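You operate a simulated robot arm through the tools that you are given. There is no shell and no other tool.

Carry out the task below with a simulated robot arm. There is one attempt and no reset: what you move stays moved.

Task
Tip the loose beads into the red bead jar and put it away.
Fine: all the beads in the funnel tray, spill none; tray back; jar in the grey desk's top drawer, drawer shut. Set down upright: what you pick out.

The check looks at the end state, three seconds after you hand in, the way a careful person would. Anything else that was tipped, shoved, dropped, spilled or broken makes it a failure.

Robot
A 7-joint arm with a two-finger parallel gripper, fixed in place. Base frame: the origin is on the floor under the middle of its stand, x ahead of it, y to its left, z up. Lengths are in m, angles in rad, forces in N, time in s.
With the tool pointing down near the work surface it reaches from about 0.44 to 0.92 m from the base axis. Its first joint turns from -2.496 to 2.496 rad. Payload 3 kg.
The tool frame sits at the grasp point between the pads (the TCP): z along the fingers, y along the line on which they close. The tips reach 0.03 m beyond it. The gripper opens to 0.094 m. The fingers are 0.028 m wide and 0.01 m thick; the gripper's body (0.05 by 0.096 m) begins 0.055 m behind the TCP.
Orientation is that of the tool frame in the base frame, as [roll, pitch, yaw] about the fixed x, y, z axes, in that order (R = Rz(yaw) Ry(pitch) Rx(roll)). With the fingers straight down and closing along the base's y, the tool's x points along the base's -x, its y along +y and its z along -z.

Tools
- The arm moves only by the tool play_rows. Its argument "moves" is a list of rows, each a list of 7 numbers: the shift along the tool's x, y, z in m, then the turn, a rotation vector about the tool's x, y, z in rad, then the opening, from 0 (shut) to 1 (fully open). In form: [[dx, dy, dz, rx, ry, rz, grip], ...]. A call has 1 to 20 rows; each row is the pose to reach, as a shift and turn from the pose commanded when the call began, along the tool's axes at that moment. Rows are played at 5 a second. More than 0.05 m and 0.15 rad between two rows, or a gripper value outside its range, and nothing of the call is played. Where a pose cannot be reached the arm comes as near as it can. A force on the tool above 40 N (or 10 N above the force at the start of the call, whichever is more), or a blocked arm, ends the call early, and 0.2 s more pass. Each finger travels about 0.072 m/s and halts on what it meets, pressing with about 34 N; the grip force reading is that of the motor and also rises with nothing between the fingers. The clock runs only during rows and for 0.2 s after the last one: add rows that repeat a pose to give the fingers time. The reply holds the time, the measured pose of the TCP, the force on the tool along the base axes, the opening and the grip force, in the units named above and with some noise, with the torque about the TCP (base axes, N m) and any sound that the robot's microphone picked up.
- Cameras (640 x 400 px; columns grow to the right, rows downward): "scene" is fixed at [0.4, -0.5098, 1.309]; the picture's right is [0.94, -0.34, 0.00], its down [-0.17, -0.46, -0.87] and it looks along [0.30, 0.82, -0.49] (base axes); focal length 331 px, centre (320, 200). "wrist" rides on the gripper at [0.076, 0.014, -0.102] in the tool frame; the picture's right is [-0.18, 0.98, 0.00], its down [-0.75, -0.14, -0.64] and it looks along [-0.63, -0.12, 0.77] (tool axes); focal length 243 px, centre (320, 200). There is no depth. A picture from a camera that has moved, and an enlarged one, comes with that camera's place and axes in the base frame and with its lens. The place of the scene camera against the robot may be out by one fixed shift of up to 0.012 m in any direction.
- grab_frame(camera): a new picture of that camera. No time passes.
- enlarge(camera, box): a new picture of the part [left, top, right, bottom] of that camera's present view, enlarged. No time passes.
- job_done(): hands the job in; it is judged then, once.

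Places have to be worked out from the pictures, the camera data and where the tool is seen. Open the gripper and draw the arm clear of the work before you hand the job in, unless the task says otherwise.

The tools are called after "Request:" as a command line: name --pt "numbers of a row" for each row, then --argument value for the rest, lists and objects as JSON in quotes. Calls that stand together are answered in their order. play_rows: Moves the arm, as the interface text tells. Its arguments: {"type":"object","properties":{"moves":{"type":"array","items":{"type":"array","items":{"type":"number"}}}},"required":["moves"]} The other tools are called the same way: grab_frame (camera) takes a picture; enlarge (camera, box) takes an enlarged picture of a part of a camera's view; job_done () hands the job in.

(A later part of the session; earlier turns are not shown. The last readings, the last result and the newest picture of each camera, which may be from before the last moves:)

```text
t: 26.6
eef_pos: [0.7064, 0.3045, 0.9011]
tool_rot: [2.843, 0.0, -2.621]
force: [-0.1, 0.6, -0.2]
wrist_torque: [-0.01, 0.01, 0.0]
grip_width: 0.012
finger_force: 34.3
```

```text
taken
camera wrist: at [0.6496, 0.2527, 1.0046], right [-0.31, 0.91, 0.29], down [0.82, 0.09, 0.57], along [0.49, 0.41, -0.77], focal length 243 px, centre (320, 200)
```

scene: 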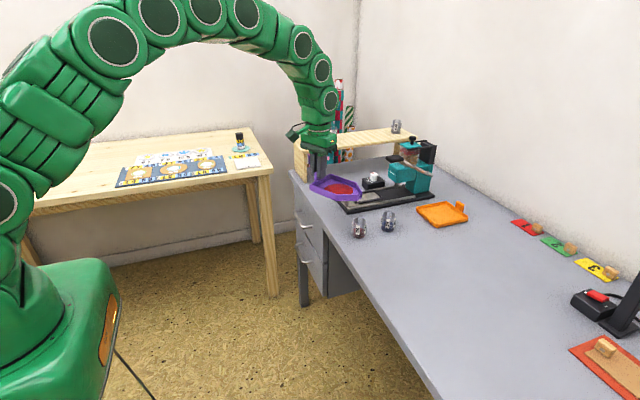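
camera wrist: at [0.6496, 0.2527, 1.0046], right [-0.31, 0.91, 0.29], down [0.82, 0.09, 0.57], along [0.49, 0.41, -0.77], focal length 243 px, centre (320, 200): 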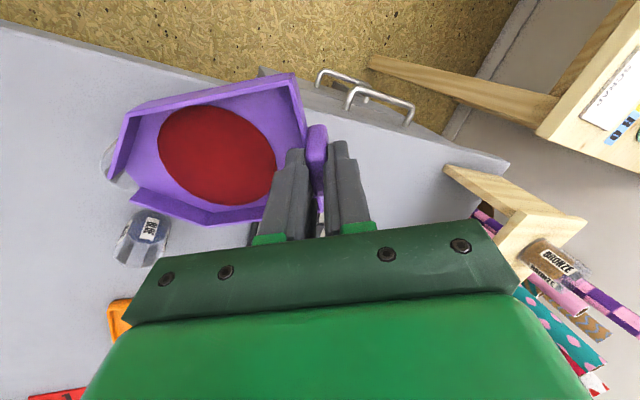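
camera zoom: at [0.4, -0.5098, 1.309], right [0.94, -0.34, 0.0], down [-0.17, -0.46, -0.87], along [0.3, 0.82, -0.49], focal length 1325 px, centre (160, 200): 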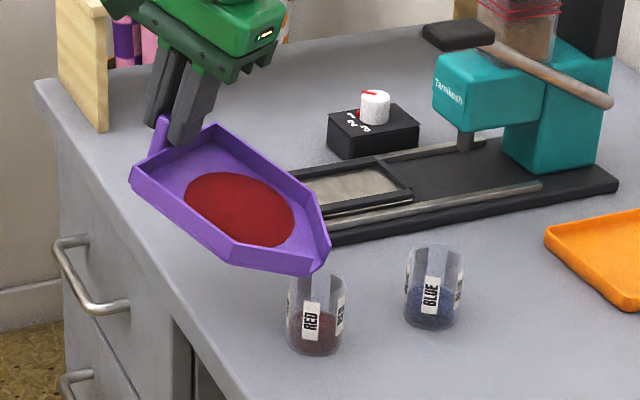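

At 0.3 rad the beads have not moved yet, and the lip is right over the jar mouth without touching it. I continue tilting slowly about the lip.

Request:
play_rows --pt "0 -0.0031 -0.0072 -0.05 0 0 0" --pt "0 -0.0065 -0.0143 -0.1 0 0 0" --pt "0 -0.0103 -0.0212 -0.15 0 0 0" --pt "0 -0.0144 -0.028 -0.2 0 0 0" --pt "0 -0.0144 -0.028 -0.2 0 0 0"

Request:
enlarge --camera "scene" --box '[310, 150, 410, 250]'

Request:
enlarge --camera "wrist" --box '[60, 50, 340, 250]'

```text
t: 27.8
eef_pos: [0.7177, 0.2869, 0.9247]
tool_rot: [2.64, 0.0, -2.62]
force: [-0.3, 0.6, -0.9]
wrist_torque: [0.0, 0.02, 0.03]
grip_width: 0.012
finger_force: 33.6
```

```text
4.00 times, centred on (360, 200) of scene
camera zoom: at [0.4, -0.5098, 1.309], right [0.94, -0.34, 0.0], down [-0.17, -0.46, -0.87], along [0.3, 0.82, -0.49], focal length 1325 px, centre (160, 200)
```

zoom: 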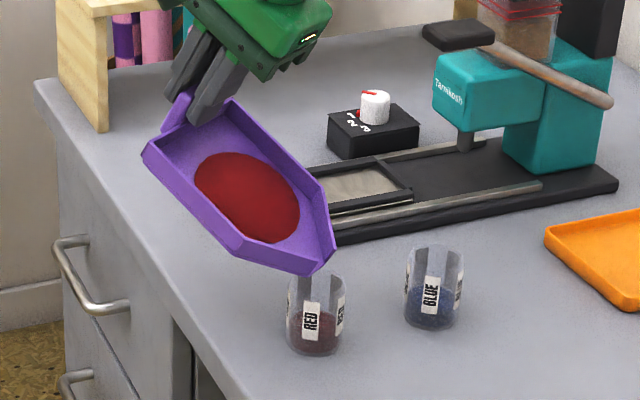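

```text
2.00 times, centred on (200, 150) of wrist
camera zoom: at [0.6702, 0.2166, 1.0221], right [-0.27, 0.84, 0.47], down [0.87, 0.0, 0.5], along [0.42, 0.54, -0.73], focal length 485 px, centre (560, 300)
```

zoom: 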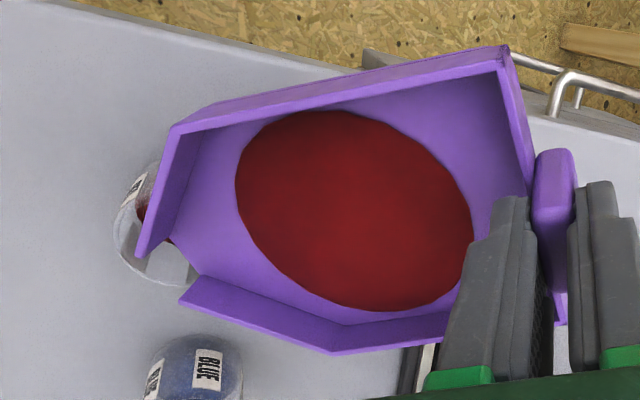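

The jar's mouth is now visible behind the spout in the wrist view. I zoom in there to measure the lip against the jar rim before the beads start to run.

Request:
enlarge --camera "wrist" --box '[100, 110, 200, 220]'

Request:
enlarge --camera "scene" --box '[335, 195, 395, 245]'

```text
3.64 times, centred on (150, 165) of wrist
camera zoom: at [0.6702, 0.2166, 1.0221], right [-0.27, 0.84, 0.47], down [0.87, 0.0, 0.5], along [0.42, 0.54, -0.73], focal length 882 px, centre (938, 327)
```

zoom: 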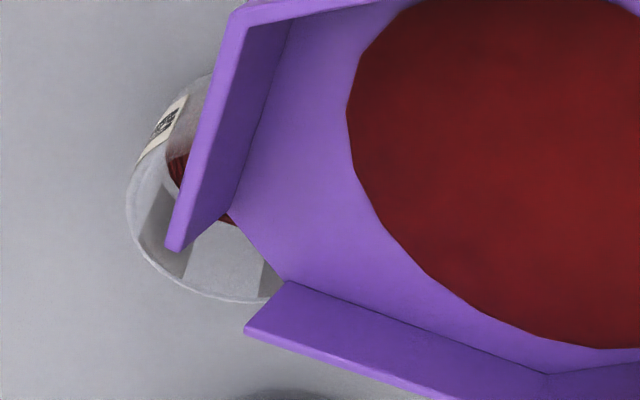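

```text
8.00 times, centred on (365, 220) of scene
camera zoom: at [0.4, -0.5098, 1.309], right [0.94, -0.34, 0.0], down [-0.17, -0.46, -0.87], along [0.3, 0.82, -0.49], focal length 2650 px, centre (-40, 40)
```

zoom: 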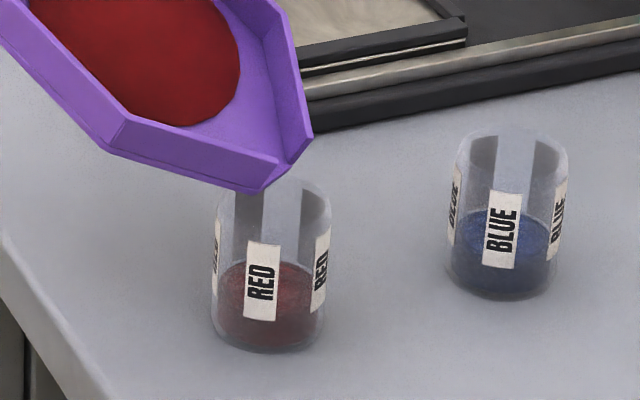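

A ray-cast fit puts the jar's mouth centre at (0.7715, 0.196) with the lip almost exactly above it. I shift the lip about 7 mm upstream and 5 mm lower for margin, then continue tilting to about 0.7 rad.

Request:
play_rows --pt "0 0.0023 0.0041 0 0 0 0" --pt "0 0.0046 0.0082 0 0 0 0" --pt "0 0.0019 0.001 -0.05 0 0 0" --pt "0 -0.0011 -0.0062 -0.1 0 0 0" --pt "0 -0.0045 -0.0131 -0.15 0 0 0" --pt "0 -0.0045 -0.0131 -0.15 0 0 0"

Request:
enlarge --camera "scene" --box '[320, 160, 400, 250]'

Request:
enlarge --camera "wrist" --box '[60, 50, 340, 250]'

```text
t: 29.2
eef_pos: [0.7227, 0.2766, 0.9334]
tool_rot: [2.491, 0.0, -2.623]
force: [-0.1, -0.5, -0.8]
wrist_torque: [0.0, -0.01, -0.01]
grip_width: 0.0118
finger_force: 33.9
```

```text
4.44 times, centred on (360, 205) of scene
camera zoom: at [0.4, -0.5098, 1.309], right [0.94, -0.34, 0.0], down [-0.17, -0.46, -0.87], along [0.3, 0.82, -0.49], focal length 1472 px, centre (142, 178)
```

zoom: 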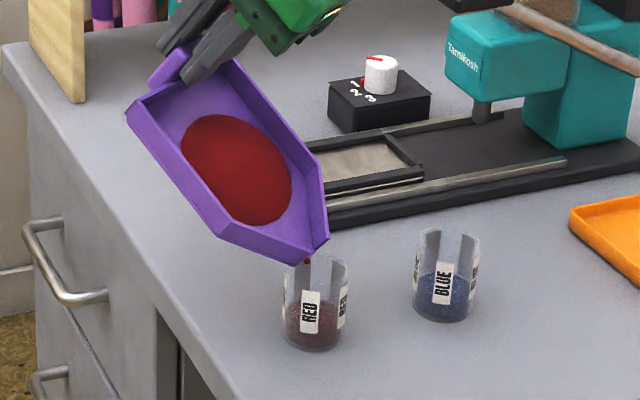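

```text
2.00 times, centred on (200, 150) of wrist
camera zoom: at [0.6822, 0.1952, 1.0244], right [-0.23, 0.77, 0.6], down [0.9, -0.06, 0.42], along [0.36, 0.63, -0.68], focal length 485 px, centre (560, 300)
```

zoom: 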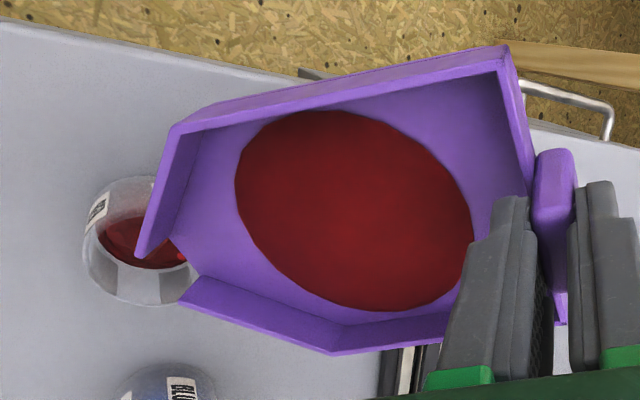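

The first bead is falling right into the jar mouth at 0.65 rad. I hold here for a moment to watch how the flow behaves.

Request:
play_rows --pt "0 0 0 0 0 0 0" --pt "0 0 0 0 0 0 0" --pt "0 0 0 0 0 0 0" --pt "0 0 0 0 0 0 0"

Request:
enlarge --camera "scene" --box '[320, 160, 400, 250]'

Request:
enlarge --camera "wrist" --box '[60, 50, 340, 250]'

```text
t: 30.2
eef_pos: [0.724, 0.2769, 0.9332]
tool_rot: [2.493, -0.001, -2.622]
force: [0.0, 0.9, -1.0]
wrist_torque: [-0.01, 0.01, -0.04]
grip_width: 0.0121
finger_force: 33.7
```

```text
4.44 times, centred on (360, 205) of scene
camera zoom: at [0.4, -0.5098, 1.309], right [0.94, -0.34, 0.0], down [-0.17, -0.46, -0.87], along [0.3, 0.82, -0.49], focal length 1472 px, centre (142, 178)
```

zoom: 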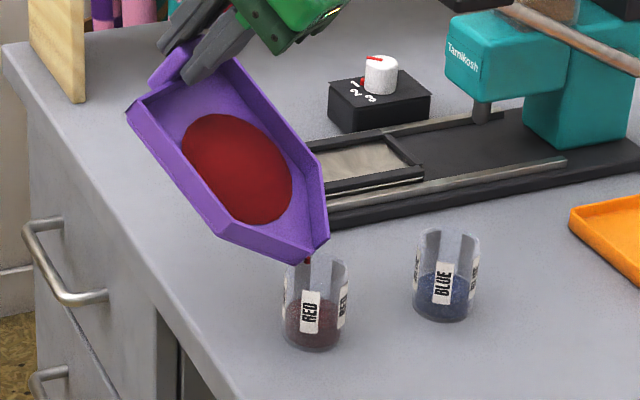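

```text
2.00 times, centred on (200, 150) of wrist
camera zoom: at [0.6824, 0.1953, 1.0247], right [-0.23, 0.77, 0.59], down [0.9, -0.06, 0.43], along [0.36, 0.63, -0.68], focal length 485 px, centre (560, 300)
```

zoom: 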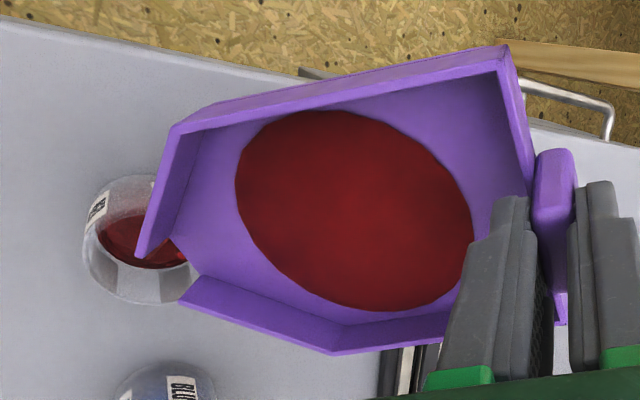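

A thin stream is running cleanly into the jar mouth. I tilt a little more and keep it flowing.

Request:
play_rows --pt "0 -0.0014 -0.0036 -0.025 0 0 0" --pt "0 -0.0027 -0.0072 -0.05 0 0 0" --pt "0 -0.0042 -0.0108 -0.075 0 0 0" --pt "0 -0.0057 -0.0144 -0.1 0 0 0" --pt "0 -0.0057 -0.0144 -0.1 0 0 0" --pt "0 -0.0057 -0.0144 -0.1 0 0 0" --pt "0 -0.0057 -0.0144 -0.1 0 0 0" --pt "0 -0.0057 -0.0144 -0.1 0 0 0" --pt "0 -0.0057 -0.0144 -0.1 0 0 0" --pt "0 -0.0057 -0.0144 -0.1 0 0 0"

Request:
enlarge --camera "scene" --box '[320, 160, 400, 250]'

Request:
enlarge --camera "wrist" --box '[60, 50, 340, 250]'

```text
t: 32.4
eef_pos: [0.7297, 0.2649, 0.941]
tool_rot: [2.391, 0.0, -2.622]
force: [-0.4, 0.2, -1.0]
wrist_torque: [0.0, 0.02, -0.01]
grip_width: 0.012
finger_force: 33.5
```

```text
4.44 times, centred on (360, 205) of scene
camera zoom: at [0.4, -0.5098, 1.309], right [0.94, -0.34, 0.0], down [-0.17, -0.46, -0.87], along [0.3, 0.82, -0.49], focal length 1472 px, centre (142, 178)
```

zoom: 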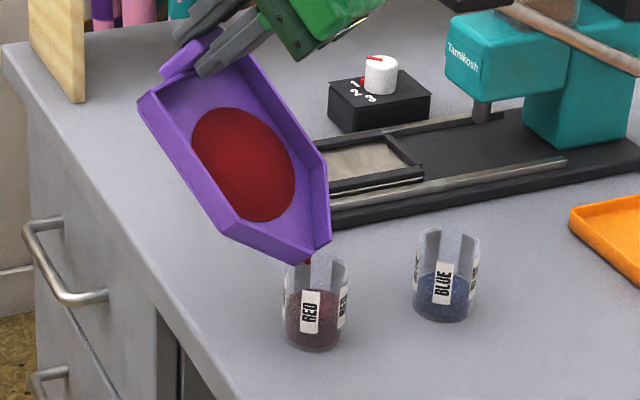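

```text
2.00 times, centred on (200, 150) of wrist
camera zoom: at [0.6932, 0.1757, 1.0271], right [-0.2, 0.72, 0.67], down [0.92, -0.1, 0.37], along [0.33, 0.69, -0.64], focal length 485 px, centre (560, 300)
```

zoom: 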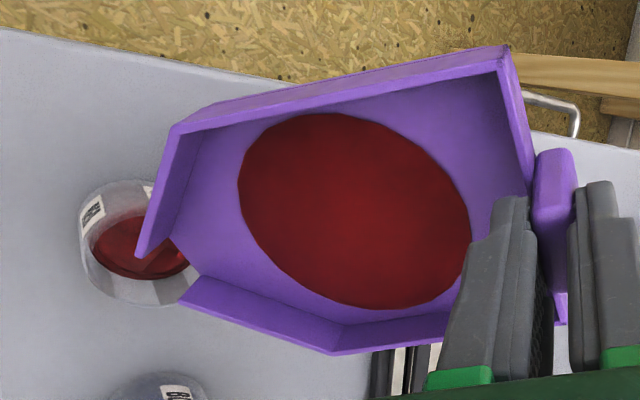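

The flow continues cleanly, the jar's level is rising and the pool is shrinking. I tilt further to about 0.95 rad and hold.

Request:
play_rows --pt "0 -0.0027 -0.0072 -0.05 0 0 0" --pt "0 -0.0057 -0.0144 -0.1 0 0 0" --pt "0 -0.0091 -0.0213 -0.15 0 0 0" --pt "0 -0.0128 -0.0281 -0.2 0 0 0" --pt "0 -0.0128 -0.0281 -0.2 0 0 0" --pt "0 -0.0128 -0.0281 -0.2 0 0 0" --pt "0 -0.0128 -0.0281 -0.2 0 0 0" --pt "0 -0.0128 -0.0281 -0.2 0 0 0" --pt "0 -0.0128 -0.0281 -0.2 0 0 0" --pt "0 -0.0128 -0.0281 -0.2 0 0 0" --pt "0 -0.0128 -0.0281 -0.2 0 0 0" --pt "0 -0.0128 -0.0281 -0.2 0 0 0"

Request:
enlarge --camera "scene" --box '[320, 160, 400, 250]'

Request:
enlarge --camera "wrist" --box '[60, 50, 340, 250]'

```text
t: 35.0
eef_pos: [0.7435, 0.2412, 0.9531]
tool_rot: [2.192, -0.002, -2.621]
force: [0.0, -0.5, -0.4]
wrist_torque: [0.02, 0.0, -0.02]
grip_width: 0.012
finger_force: 33.9
```

```text
4.44 times, centred on (360, 205) of scene
camera zoom: at [0.4, -0.5098, 1.309], right [0.94, -0.34, 0.0], down [-0.17, -0.46, -0.87], along [0.3, 0.82, -0.49], focal length 1472 px, centre (142, 178)
```

zoom: 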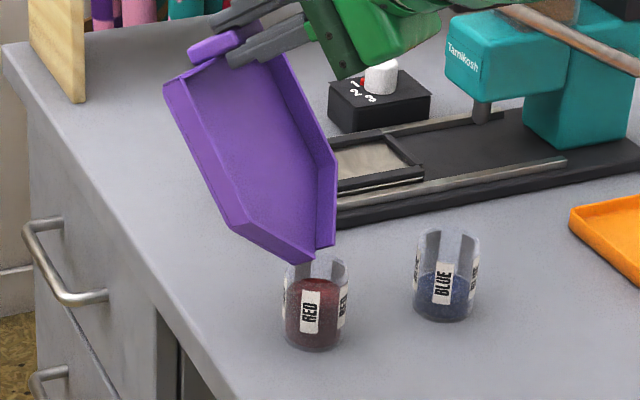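

```text
2.00 times, centred on (200, 150) of wrist
camera zoom: at [0.7153, 0.1378, 1.0251], right [-0.12, 0.59, 0.8], down [0.95, -0.15, 0.26], along [0.27, 0.8, -0.54], focal length 485 px, centre (560, 300)
```

zoom: 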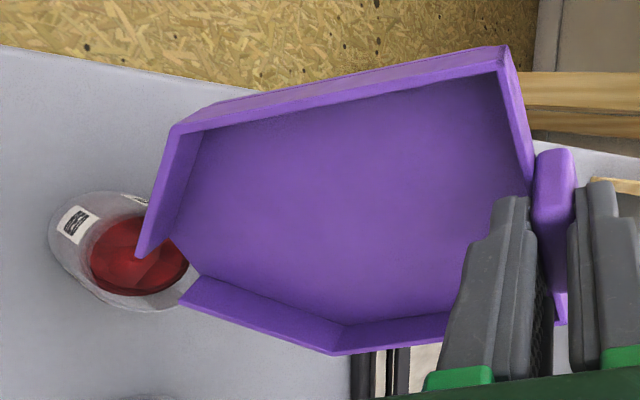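

The tray is empty and the jar's level has risen. I look closely around the jar and tray for any stray beads before tilting back.

Request:
enlarge --camera "scene" --box '[335, 190, 395, 250]'

Request:
enlarge --camera "wrist" --box '[70, 130, 190, 240]'

Request:
enlarge --camera "wrist" --box '[120, 70, 340, 230]'

```text
6.67 times, centred on (365, 220) of scene
camera zoom: at [0.4, -0.5098, 1.309], right [0.94, -0.34, 0.0], down [-0.17, -0.46, -0.87], along [0.3, 0.82, -0.49], focal length 2208 px, centre (20, 67)
```

zoom: 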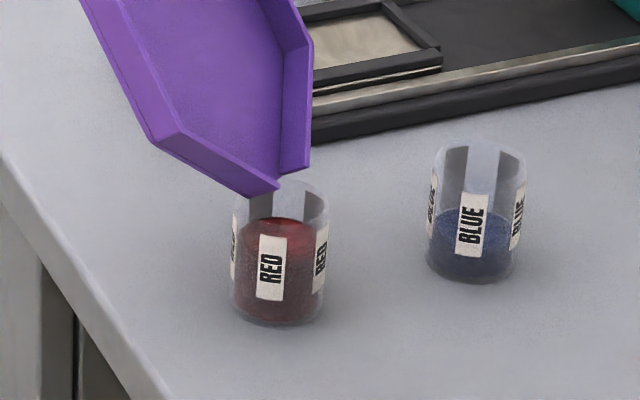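

```text
3.64 times, centred on (130, 185) of wrist
camera zoom: at [0.7153, 0.1378, 1.0251], right [-0.12, 0.59, 0.8], down [0.95, -0.15, 0.26], along [0.27, 0.8, -0.54], focal length 882 px, centre (1011, 254)
```

zoom: 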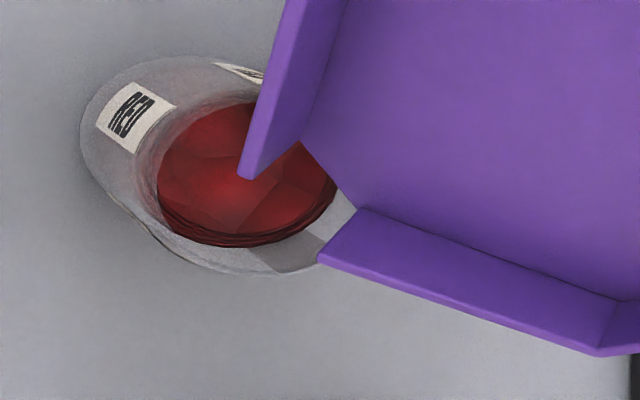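

```text
2.50 times, centred on (230, 150) of wrist
camera zoom: at [0.7153, 0.1378, 1.0251], right [-0.12, 0.59, 0.8], down [0.95, -0.15, 0.26], along [0.27, 0.8, -0.54], focal length 606 px, centre (545, 325)
```

zoom: 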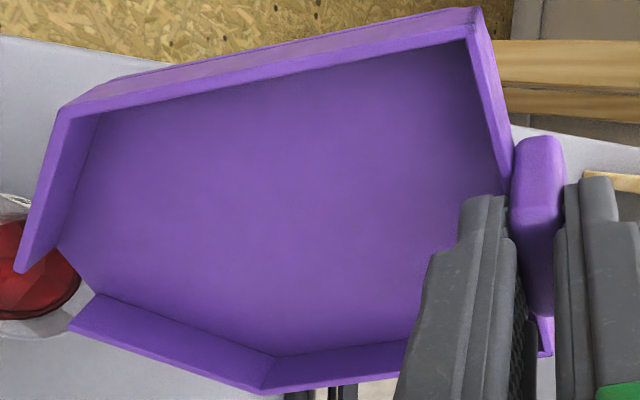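

No stray beads anywhere: the tray is clean and the jar is about two thirds full. I raise 3 cm and rotate the tray back level about its lip.

Request:
play_rows --pt "0 0.0122 -0.0087 0 0 0 0" --pt "0 0.0244 -0.0175 0 0 0 0" --pt "0 0.0298 0.0028 0.136 0 0 0" --pt "0 0.0324 0.0235 0.271 0 0 0" --pt "0 0.0322 0.0445 0.407 0 0 0" --pt "0 0.0292 0.0653 0.543 0 0 0" --pt "0 0.0234 0.0855 0.679 0 0 0" --pt "0 0.0149 0.1046 0.814 0 0 0" --pt "0 0.0039 0.1224 0.95 0 0 0" --pt "0 0.0039 0.1224 0.95 0 0 0"

Request:
enlarge --camera "scene" --box '[300, 150, 410, 250]'

Request:
grab_frame --camera "wrist"

```text
t: 37.2
eef_pos: [0.6939, 0.3292, 0.8853]
tool_rot: [-3.141, 0.001, -2.621]
force: [0.1, -0.3, -0.7]
wrist_torque: [0.04, 0.0, 0.05]
grip_width: 0.0121
finger_force: 34.1
```

```text
4.00 times, centred on (355, 200) of scene
camera zoom: at [0.4, -0.5098, 1.309], right [0.94, -0.34, 0.0], down [-0.17, -0.46, -0.87], along [0.3, 0.82, -0.49], focal length 1325 px, centre (180, 200)
```

zoom: 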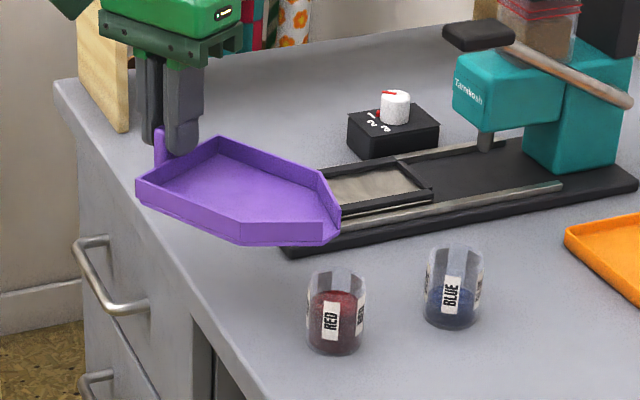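

```text
taken
camera wrist: at [0.6207, 0.3035, 0.9885], right [-0.33, 0.94, 0.0], down [0.72, 0.25, 0.64], along [0.61, 0.21, -0.77], focal length 243 px, centre (320, 200)
```

wrist: 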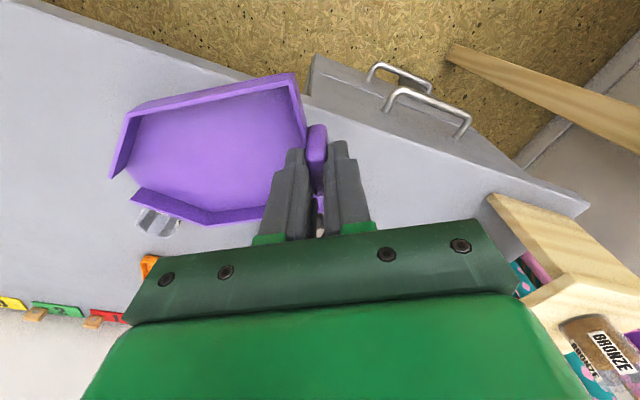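

The tray is level, empty and undisturbed in the grip. I raise it and carry it back along the reverse path to above its original spot.

Request:
play_rows --pt "0 0 -0.015 0 0 0 0" --pt "0 0 -0.034 0 0 0 0" --pt "0.0004 -0.0062 -0.0342 0 0 0.0104 0" --pt "0.0013 -0.0187 -0.0342 0 0 0.0312 0" --pt "0.0026 -0.0374 -0.0342 0 0 0.0624 0" --pt "0.0042 -0.0593 -0.0342 0 0 0.0988 0" --pt "0.0057 -0.0811 -0.0342 0 0 0.1352 0" --pt "0.0074 -0.1061 -0.0342 0 0 0.1768 0" --pt "0.0092 -0.131 -0.0342 0 0 0.2184 0" --pt "0.0109 -0.156 -0.0342 0 0 0.26 0" --pt "0.0127 -0.1809 -0.0342 0 0 0.3016 0" --pt "0.0144 -0.2059 -0.0342 0 0 0.3432 0" --pt "0.0162 -0.2308 -0.0342 0 0 0.3848 0" --pt "0.0177 -0.2527 -0.0342 0 0 0.4212 0" --pt "0.0192 -0.2745 -0.0342 0 0 0.4576 0" --pt "0.0205 -0.2932 -0.0342 0 0 0.4888 0" --pt "0.0214 -0.3057 -0.0342 0 0 0.5096 0" --pt "0.0219 -0.3119 -0.0342 0 0 0.52 0" --pt "0.0219 -0.3119 -0.0342 0 0 0.52 0"

Request:
grab_frame --camera "wrist"

Request:
grab_frame --camera "scene"

```text
t: 41.2
eef_pos: [0.8273, 0.0466, 0.919]
tool_rot: [-3.141, 0.002, 3.141]
force: [0.0, 1.0, -0.9]
wrist_torque: [0.07, 0.0, 0.01]
grip_width: 0.0118
finger_force: 33.9
```

```text
taken
camera wrist: at [0.7529, 0.0619, 1.0227], right [0.18, 0.98, 0.0], down [0.75, -0.14, 0.64], along [0.63, -0.12, -0.77], focal length 243 px, centre (320, 200)
```

wrist: 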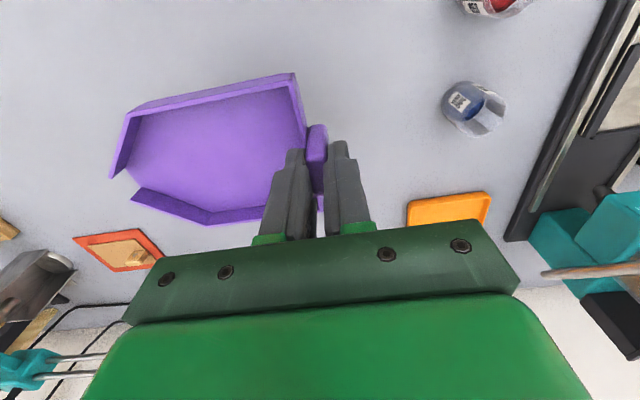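

```text
taken
```

scene: 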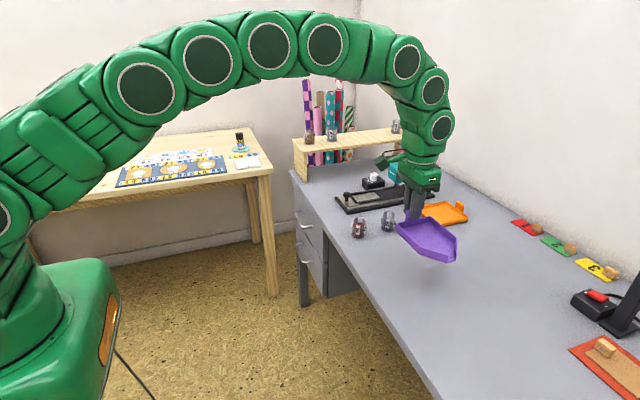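

The hand is back exactly above the original spot: the camera pose matches to 0.2 mm. I lower the tray the same 0.116 m to the desk, slowing at the end.

Request:
play_rows --pt "0 0 0.01 0 0 0 0" --pt "0 0 0.028 0 0 0 0" --pt "0 0 0.048 0 0 0 0" --pt "0 0 0.068 0 0 0 0" --pt "0 0 0.086 0 0 0 0" --pt "0 0 0.099 0 0 0 0" --pt "0 0 0.108 0 0 0 0" --pt "0 0 0.113 0 0 0 0" --pt "0 0 0.1155 0 0 0 0" --pt "0 0 0.116 0 0 0 0" --pt "0 0 0.116 0 0 0 0"

Request:
enlarge --camera "scene" --box '[370, 220, 460, 310]'

```text
t: 43.6
eef_pos: [0.8292, 0.0477, 0.8033]
tool_rot: [3.14, 0.001, -3.14]
force: [-0.5, -0.7, 3.5]
wrist_torque: [-0.03, -0.08, -0.02]
grip_width: 0.0123
finger_force: 34.1
```

```text
4.44 times, centred on (415, 265) of scene
camera zoom: at [0.4, -0.5098, 1.309], right [0.94, -0.34, 0.0], down [-0.17, -0.46, -0.87], along [0.3, 0.82, -0.49], focal length 1472 px, centre (-102, -89)
```

zoom: 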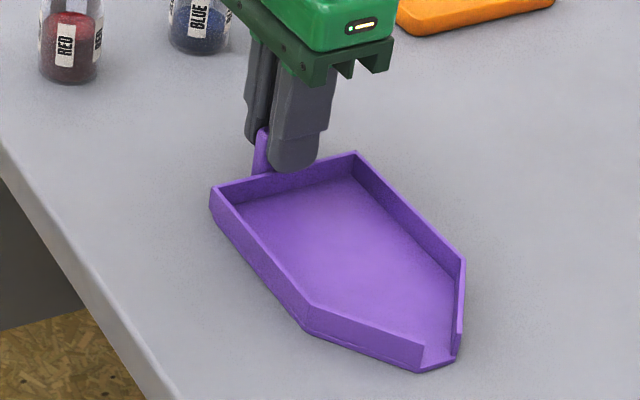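

The tray is back on its spot with the same corner pixels and light desk contact of 3.5 N. I open the gripper and rise straight up.

Request:
play_rows --pt "0 0 0 0 0 0 0.15" --pt "0 0 0 0 0 0 0.25" --pt "0 0 0 0 0 0 0.36" --pt "0 0 0 0 0 0 0.36" --pt "0 0 -0.02 0 0 0 0.36" --pt "0 0 -0.05 0 0 0 0.36" --pt "0 0 -0.09 0 0 0 0.5" --pt "0 0 -0.126 0 0 0 0.6" --pt "0 0 -0.126 0 0 0 0.6"

Request:
grab_frame --camera "scene"

Request:
enlarge --camera "scene" --box '[370, 220, 460, 310]'

Request:
grab_frame --camera "wrist"

```text
t: 45.6
eef_pos: [0.8287, 0.0475, 0.9291]
tool_rot: [-3.141, 0.002, 3.141]
force: [-0.4, -0.6, 0.1]
wrist_torque: [0.0, 0.01, -0.01]
grip_width: 0.0564
finger_force: 0.0
```

```text
taken
```

scene: 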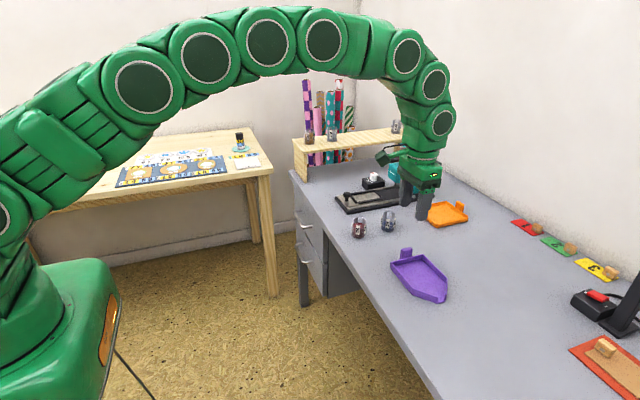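

```text
4.44 times, centred on (415, 265) of scene
camera zoom: at [0.4, -0.5098, 1.309], right [0.94, -0.34, 0.0], down [-0.17, -0.46, -0.87], along [0.3, 0.82, -0.49], focal length 1472 px, centre (-102, -89)
```

zoom: 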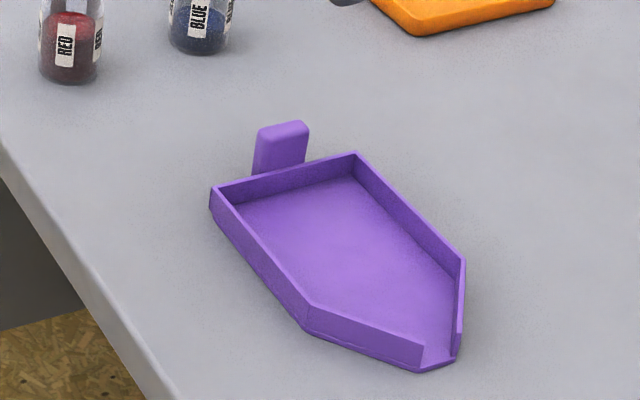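

```text
taken
camera wrist: at [0.7527, 0.0613, 1.0329], right [0.18, 0.98, 0.0], down [0.75, -0.14, 0.64], along [0.63, -0.12, -0.77], focal length 243 px, centre (320, 200)
```

wrist: 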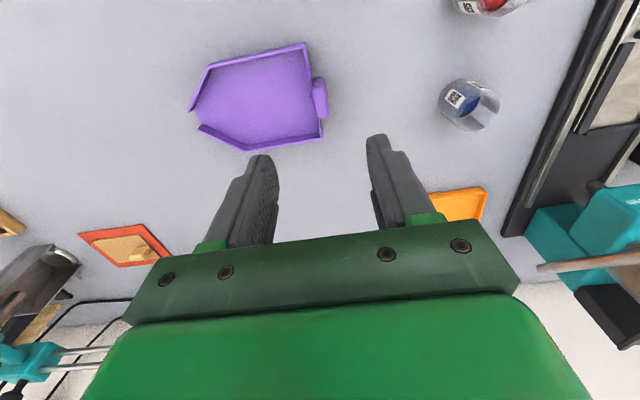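

The tray is back, upright and empty. Next is the drawer: I fly the hand at a safe height to in front of the pedestal, turning it 90° so the fingers can close across the horizontal handle.

Request:
play_rows --pt "0.01 0.015 -0.01 0 0 -0.07 0.6" --pt "0.025 0.035 -0.02 0 0 -0.18 0.6" --pt "0.045 0.063 -0.035 0 0 -0.3 0.6" --pt "0.065 0.092 -0.05 0 0 -0.42 0.6" --pt "0.085 0.12 -0.06 0 0 -0.54 0.6" --pt "0.105 0.149 -0.07 0 0 -0.66 0.6" --pt "0.125 0.177 -0.07 0 0 -0.78 0.6" --pt "0.145 0.206 -0.07 0 0 -0.9 0.6" --pt "0.165 0.234 -0.07 0 0 -1.02 0.6" --pt "0.185 0.262 -0.07 0 0 -1.14 0.6" --pt "0.205 0.29 -0.07 0 0 -1.26 0.6" --pt "0.222 0.315 -0.07 0 0 -1.38 0.6" --pt "0.237 0.336 -0.07 0 0 -1.49 0.6" --pt "0.249 0.3525 -0.07 0 0 -1.5708 0.6" --pt "0.249 0.3525 -0.07 0 0 -1.5708 0.6"

Request:
grab_frame --camera "wrist"

Request:
grab_frame --camera "scene"

```text
t: 48.8
eef_pos: [0.5811, 0.4003, 1.0001]
tool_rot: [-3.141, -0.001, -1.571]
force: [-0.4, 0.7, -0.6]
wrist_torque: [0.02, 0.01, 0.01]
grip_width: 0.0563
finger_force: 0.2
```

```text
taken
camera wrist: at [0.5661, 0.3237, 1.1035], right [-0.98, 0.18, 0.0], down [0.14, 0.75, 0.64], along [0.12, 0.63, -0.77], focal length 243 px, centre (320, 200)
```

wrist: 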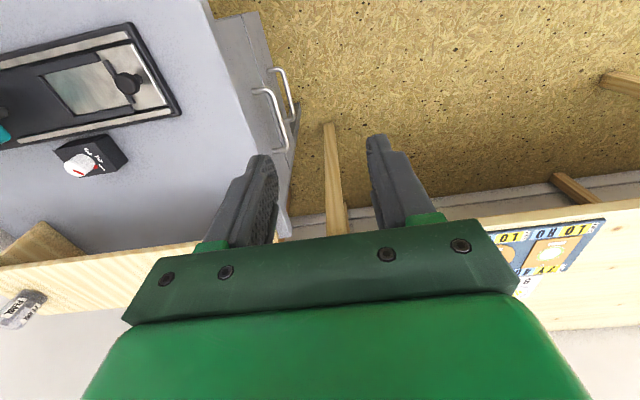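

```text
taken
```

scene: 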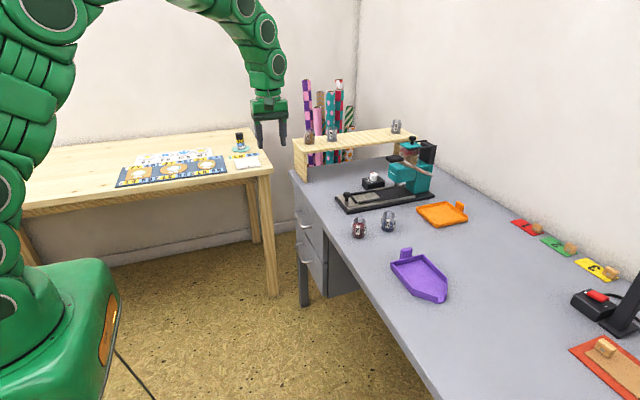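

Both drawer handles are in the wrist view. I enlarge them to fix the top handle's position.

Request:
enlarge --camera "wrist" --box '[200, 0, 340, 160]'

Request:
enlarge --camera "scene" --box '[280, 160, 370, 310]'

```text
2.50 times, centred on (270, 80) of wrist
camera zoom: at [0.5661, 0.3237, 1.1035], right [-0.98, 0.18, 0.0], down [0.14, 0.75, 0.64], along [0.12, 0.63, -0.77], focal length 606 px, centre (445, 500)
```

zoom: 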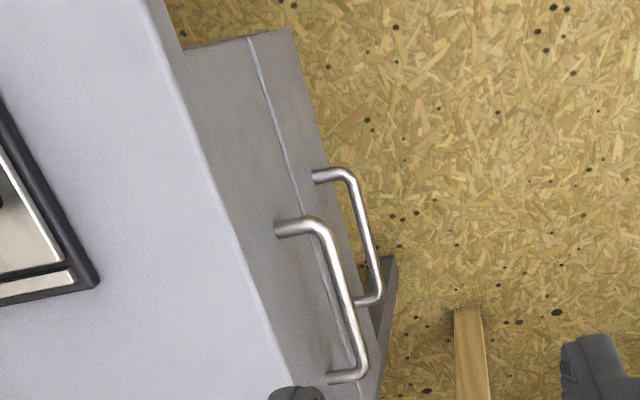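

```text
2.67 times, centred on (325, 235) of scene
camera zoom: at [0.4, -0.5098, 1.309], right [0.94, -0.34, 0.0], down [-0.17, -0.46, -0.87], along [0.3, 0.82, -0.49], focal length 883 px, centre (307, 107)
```

zoom: 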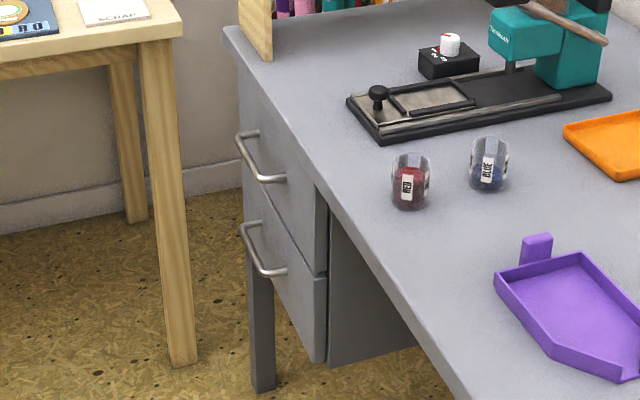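

The top handle's bar fixes at x≈0.672, y 0.432–0.540, z≈0.657, standing about 34 mm off the drawer front. I lower the hand in front of it and tip the fingers forward about 46° so the gripper body stays clear of the desk edge.

Request:
play_rows --pt "-0.01 0.001 0.025 0.09 0 0 0.5" --pt "-0.022 0.002 0.055 0.19 0 0 0.4" --pt "-0.034 0.003 0.085 0.29 0 0 0.32" --pt "-0.046 0.004 0.115 0.39 0 0 0.32" --pt "-0.058 0.005 0.145 0.49 0 0 0.32" --pt "-0.07 0.006 0.18 0.6 0 0 0.32" --pt "-0.08 0.006 0.21 0.7 0 0 0.32" --pt "-0.086 0.006 0.24 0.8 0 0 0.32" --pt "-0.086 0.006 0.24 0.8 0 0 0.32"

Request:
grab_frame --camera "wrist"

Request:
grab_frame --camera "scene"

```text
t: 50.8
eef_pos: [0.5742, 0.4872, 0.7603]
tool_rot: [-2.341, 0.002, -1.571]
force: [0.7, -0.3, 0.1]
wrist_torque: [-0.03, -0.04, -0.01]
grip_width: 0.0301
finger_force: 0.1
```

```text
taken
camera wrist: at [0.4911, 0.4102, 0.8218], right [-0.68, 0.18, -0.71], down [-0.36, 0.75, 0.55], along [0.63, 0.63, -0.45], focal length 243 px, centre (320, 200)
```

wrist: 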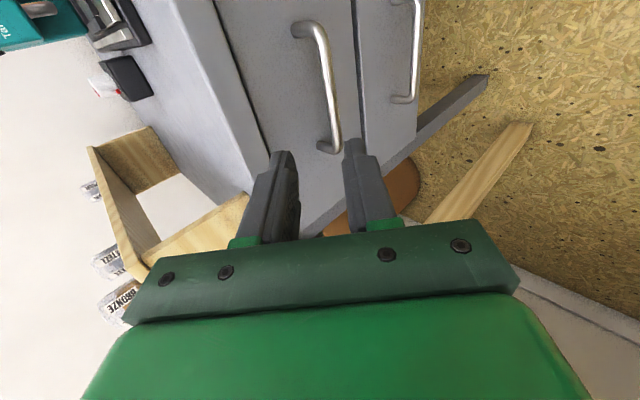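

```text
taken
```

scene: 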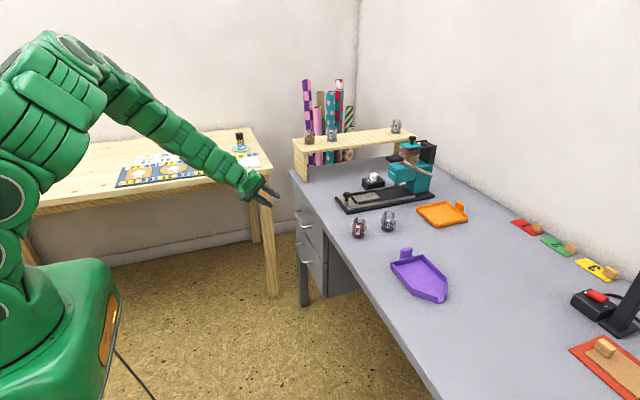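

The gripper is tilted in front of the drawer with the handle in sight. I enlarge the handle to compute the final approach.

Request:
enlarge --camera "wrist" --box '[250, 0, 430, 190]'

Request:
enlarge --camera "scene" --box '[230, 150, 350, 250]'

```text
2.11 times, centred on (340, 95) of wrist
camera zoom: at [0.4911, 0.4102, 0.8218], right [-0.68, 0.18, -0.71], down [-0.36, 0.75, 0.55], along [0.63, 0.63, -0.45], focal length 511 px, centre (278, 421)
```

zoom: 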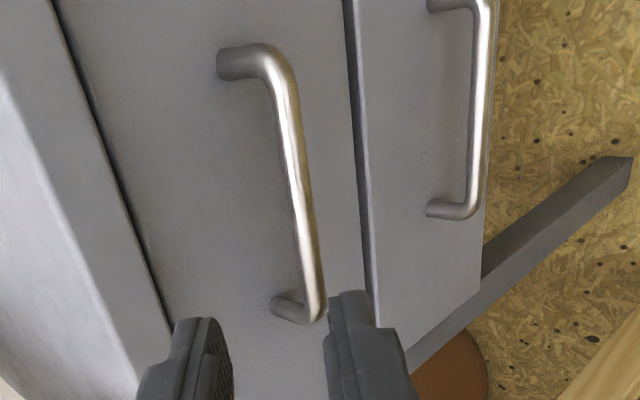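

```text
4.00 times, centred on (290, 200) of scene
camera zoom: at [0.4, -0.5098, 1.309], right [0.94, -0.34, 0.0], down [-0.17, -0.46, -0.87], along [0.3, 0.82, -0.49], focal length 1325 px, centre (440, 200)
```

zoom: 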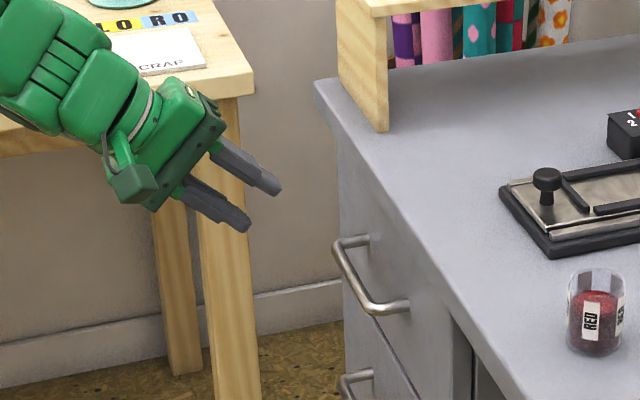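

The bar computes to (0.673, 0.487, 0.652), which is 9 mm toward the lower finger, so I correct for that. I advance along the finger direction until the bar is between the pads, then check before closing.

Request:
play_rows --pt "0 0.0045 0.025 0 0 0 0.32" --pt "0 0.0092 0.055 0 0 0 0.32" --pt "0 0.0092 0.085 0 0 0 0.32" --pt "0 0.0092 0.108 0 0 0 0.32" --pt "0 0.0092 0.12 0 0 0 0.32" --pt "0 0.0092 0.1275 0 0 0 0.32" --pt "0 0.0092 0.1275 0 0 0 0.32"

Request:
grab_frame --camera "wrist"

Request:
enlarge --camera "scene" --box '[270, 170, 350, 250]'

```text
t: 52.4
eef_pos: [0.6586, 0.4869, 0.6637]
tool_rot: [-2.341, 0.001, -1.57]
force: [0.1, -0.6, 0.1]
wrist_torque: [0.01, -0.02, 0.0]
grip_width: 0.0301
finger_force: 0.0
```

```text
taken
camera wrist: at [0.5756, 0.4101, 0.7261], right [-0.68, 0.18, -0.71], down [-0.36, 0.75, 0.55], along [0.63, 0.63, -0.45], focal length 243 px, centre (320, 200)
```

wrist: 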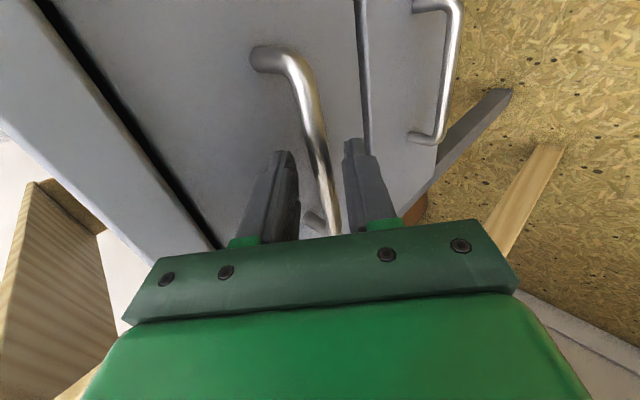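

```text
5.00 times, centred on (310, 210) of scene
camera zoom: at [0.4, -0.5098, 1.309], right [0.94, -0.34, 0.0], down [-0.17, -0.46, -0.87], along [0.3, 0.82, -0.49], focal length 1656 px, centre (370, 150)
```

zoom: 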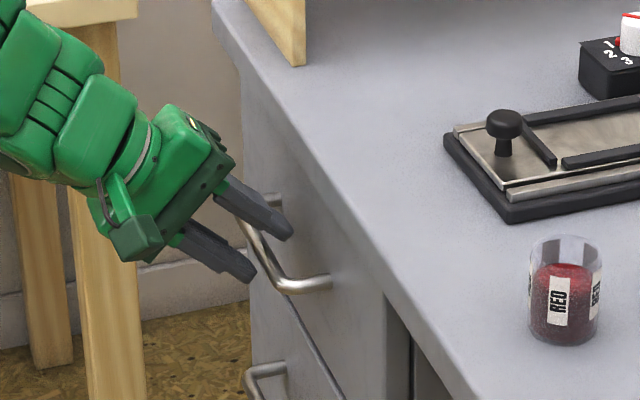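

The handle bar runs between the two fingers with no contact force. I close on it.

Request:
play_rows --pt "0 0 0 0 0 0 0.2" --pt "0 0 0 0 0 0 0.1" --pt "0 0 0 0 0 0 0.0" --pt "0 0 0 0 0 0 0.0"

Request:
enlarge --camera "scene" --box '[270, 170, 350, 250]'

```text
t: 53.4
eef_pos: [0.659, 0.4861, 0.6637]
tool_rot: [-2.341, 0.003, -1.571]
force: [-2.6, 0.0, -4.2]
wrist_torque: [0.54, 0.16, -0.69]
grip_width: 0.0117
finger_force: 45.2
```

```text
5.00 times, centred on (310, 210) of scene
camera zoom: at [0.4, -0.5098, 1.309], right [0.94, -0.34, 0.0], down [-0.17, -0.46, -0.87], along [0.3, 0.82, -0.49], focal length 1656 px, centre (370, 150)
```

zoom: 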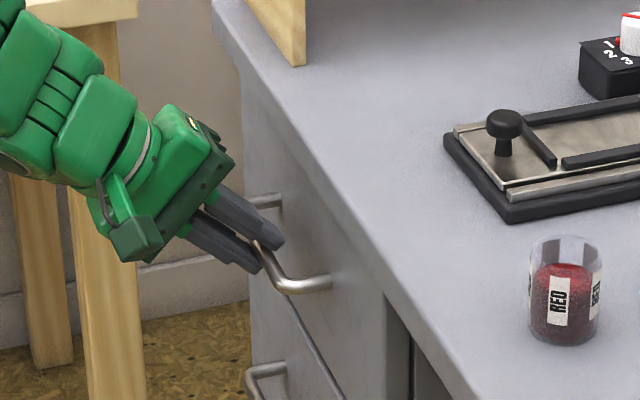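

The handle is gripped firmly at width 0.0117, with only small side loads. I pull straight along -x, first 6 cm, watching the force.

Request:
play_rows --pt "0 0.0035 -0.0036 0 0 0 0" --pt "0 0.0105 -0.0108 0 0 0 0" --pt "0 0.0209 -0.0215 0 0 0 0" --pt "0 0.0314 -0.0323 0 0 0 0" --pt "0 0.0418 -0.043 0 0 0 0" --pt "0 0.0418 -0.043 0 0 0 0"

Request:
grab_frame --camera "scene"

Request:
grab_frame --camera "wrist"

```text
t: 54.8
eef_pos: [0.5989, 0.4865, 0.6637]
tool_rot: [-2.341, 0.001, -1.571]
force: [-0.5, -3.0, -11.4]
wrist_torque: [0.77, 0.21, -0.43]
grip_width: 0.0119
finger_force: 44.7
```

```text
taken
```

scene: 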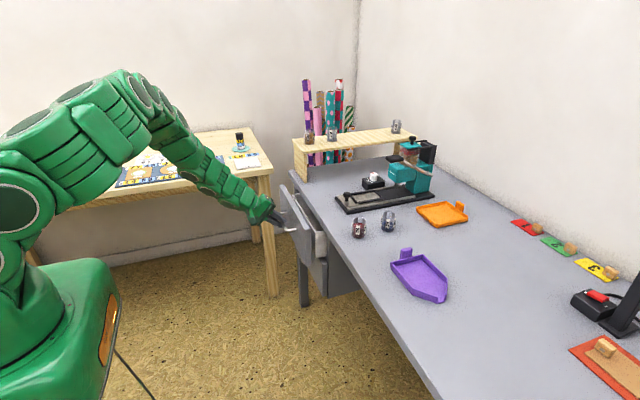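

```text
taken
camera wrist: at [0.5153, 0.4101, 0.726], right [-0.69, 0.18, -0.7], down [-0.36, 0.75, 0.55], along [0.63, 0.63, -0.45], focal length 243 px, centre (320, 200)
```

wrist: 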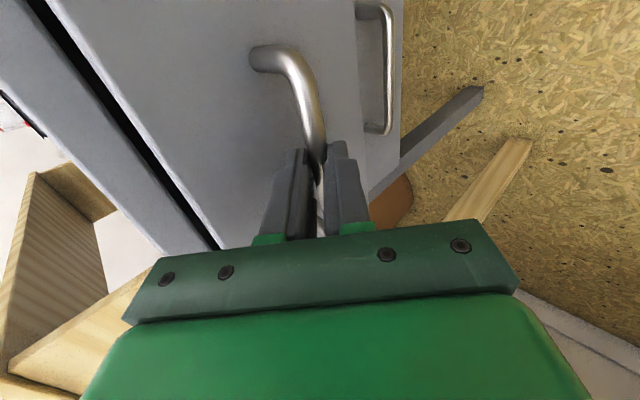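

The drawer slides freely and is 6 cm open. I pull another 14 cm, slowly.

Request:
play_rows --pt "0 0.0035 -0.0036 0 0 0 0" --pt "0 0.0105 -0.0108 0 0 0 0" --pt "0 0.0209 -0.0215 0 0 0 0" --pt "0 0.0314 -0.0323 0 0 0 0" --pt "0 0.0418 -0.043 0 0 0 0" --pt "0 0.0523 -0.0538 0 0 0 0" --pt "0 0.0627 -0.0646 0 0 0 0" --pt "0 0.0732 -0.0753 0 0 0 0" --pt "0 0.0836 -0.0861 0 0 0 0" --pt "0 0.0906 -0.0933 0 0 0 0" --pt "0 0.0975 -0.1004 0 0 0 0" --pt "0 0.0975 -0.1004 0 0 0 0"

Request:
grab_frame --camera "scene"

Request:
grab_frame --camera "wrist"

```text
t: 57.4
eef_pos: [0.4593, 0.487, 0.6626]
tool_rot: [-2.341, 0.0, -1.571]
force: [-1.5, 1.8, 4.0]
wrist_torque: [0.53, -0.04, -0.65]
grip_width: 0.0114
finger_force: 44.8
```

```text
taken
```

scene: 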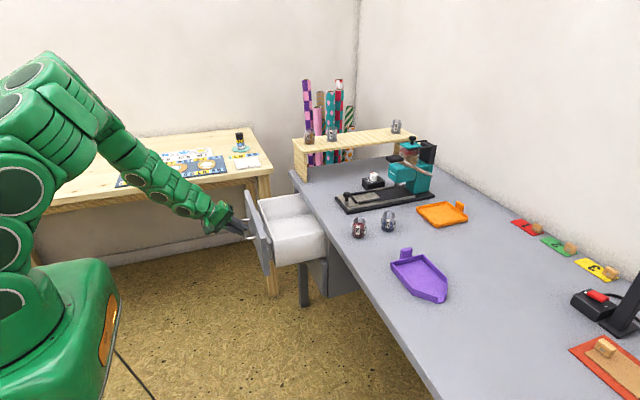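

```text
taken
camera wrist: at [0.3755, 0.4101, 0.726], right [-0.68, 0.18, -0.71], down [-0.36, 0.75, 0.55], along [0.63, 0.63, -0.45], focal length 243 px, centre (320, 200)
```

wrist: 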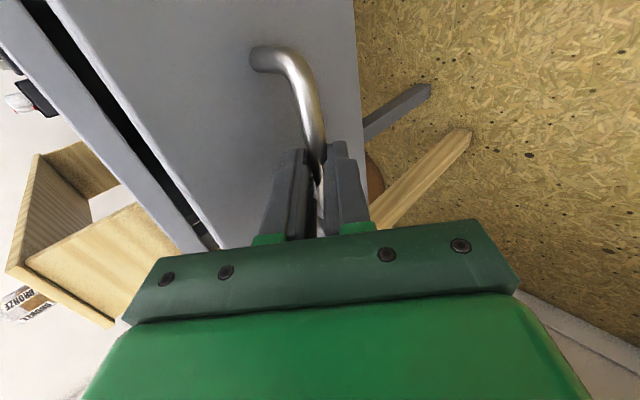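

The drawer is 20 cm open and shows a white inner box. I enlarge the view to check the inside and how much room there is.

Request:
enlarge --camera "scene" --box '[220, 160, 360, 300]'

```text
2.86 times, centred on (290, 230) of scene
camera zoom: at [0.4, -0.5098, 1.309], right [0.94, -0.34, 0.0], down [-0.17, -0.46, -0.87], along [0.3, 0.82, -0.49], focal length 946 px, centre (406, 114)
```

zoom: 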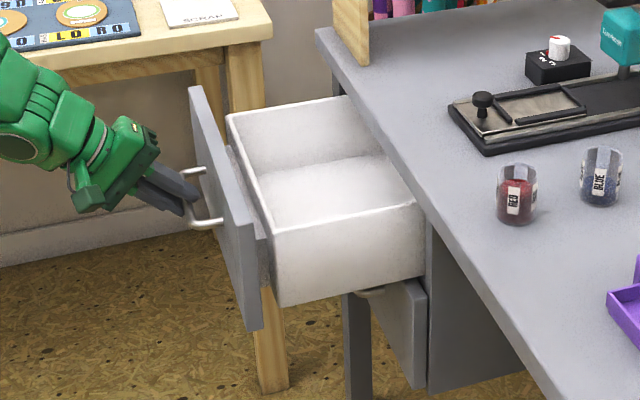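

The drawer box is empty with good room. I pull another 3 cm for extra clearance, then release.

Request:
play_rows --pt "0 0.0035 -0.0036 0 0 0 0" --pt "0 0.0087 -0.009 0 0 0 0" --pt "0 0.0139 -0.0143 0 0 0 0" --pt "0 0.0188 -0.0194 0 0 0 0" --pt "0 0.0209 -0.0215 0 0 0 0" --pt "0 0.0209 -0.0215 0 0 0 0"

Request:
enlarge --camera "scene" --box '[220, 160, 360, 300]'

```text
t: 58.8
eef_pos: [0.429, 0.4864, 0.6648]
tool_rot: [-2.343, -0.001, -1.571]
force: [-1.0, 9.2, -0.5]
wrist_torque: [1.0, 0.0, -0.21]
grip_width: 0.0118
finger_force: 44.7
```

```text
2.86 times, centred on (290, 230) of scene
camera zoom: at [0.4, -0.5098, 1.309], right [0.94, -0.34, 0.0], down [-0.17, -0.46, -0.87], along [0.3, 0.82, -0.49], focal length 946 px, centre (406, 114)
```

zoom: 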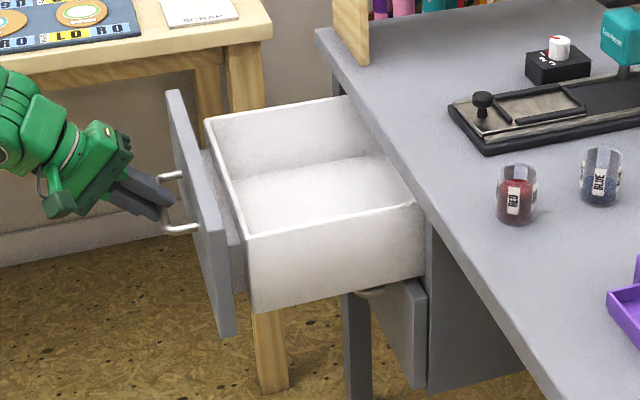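

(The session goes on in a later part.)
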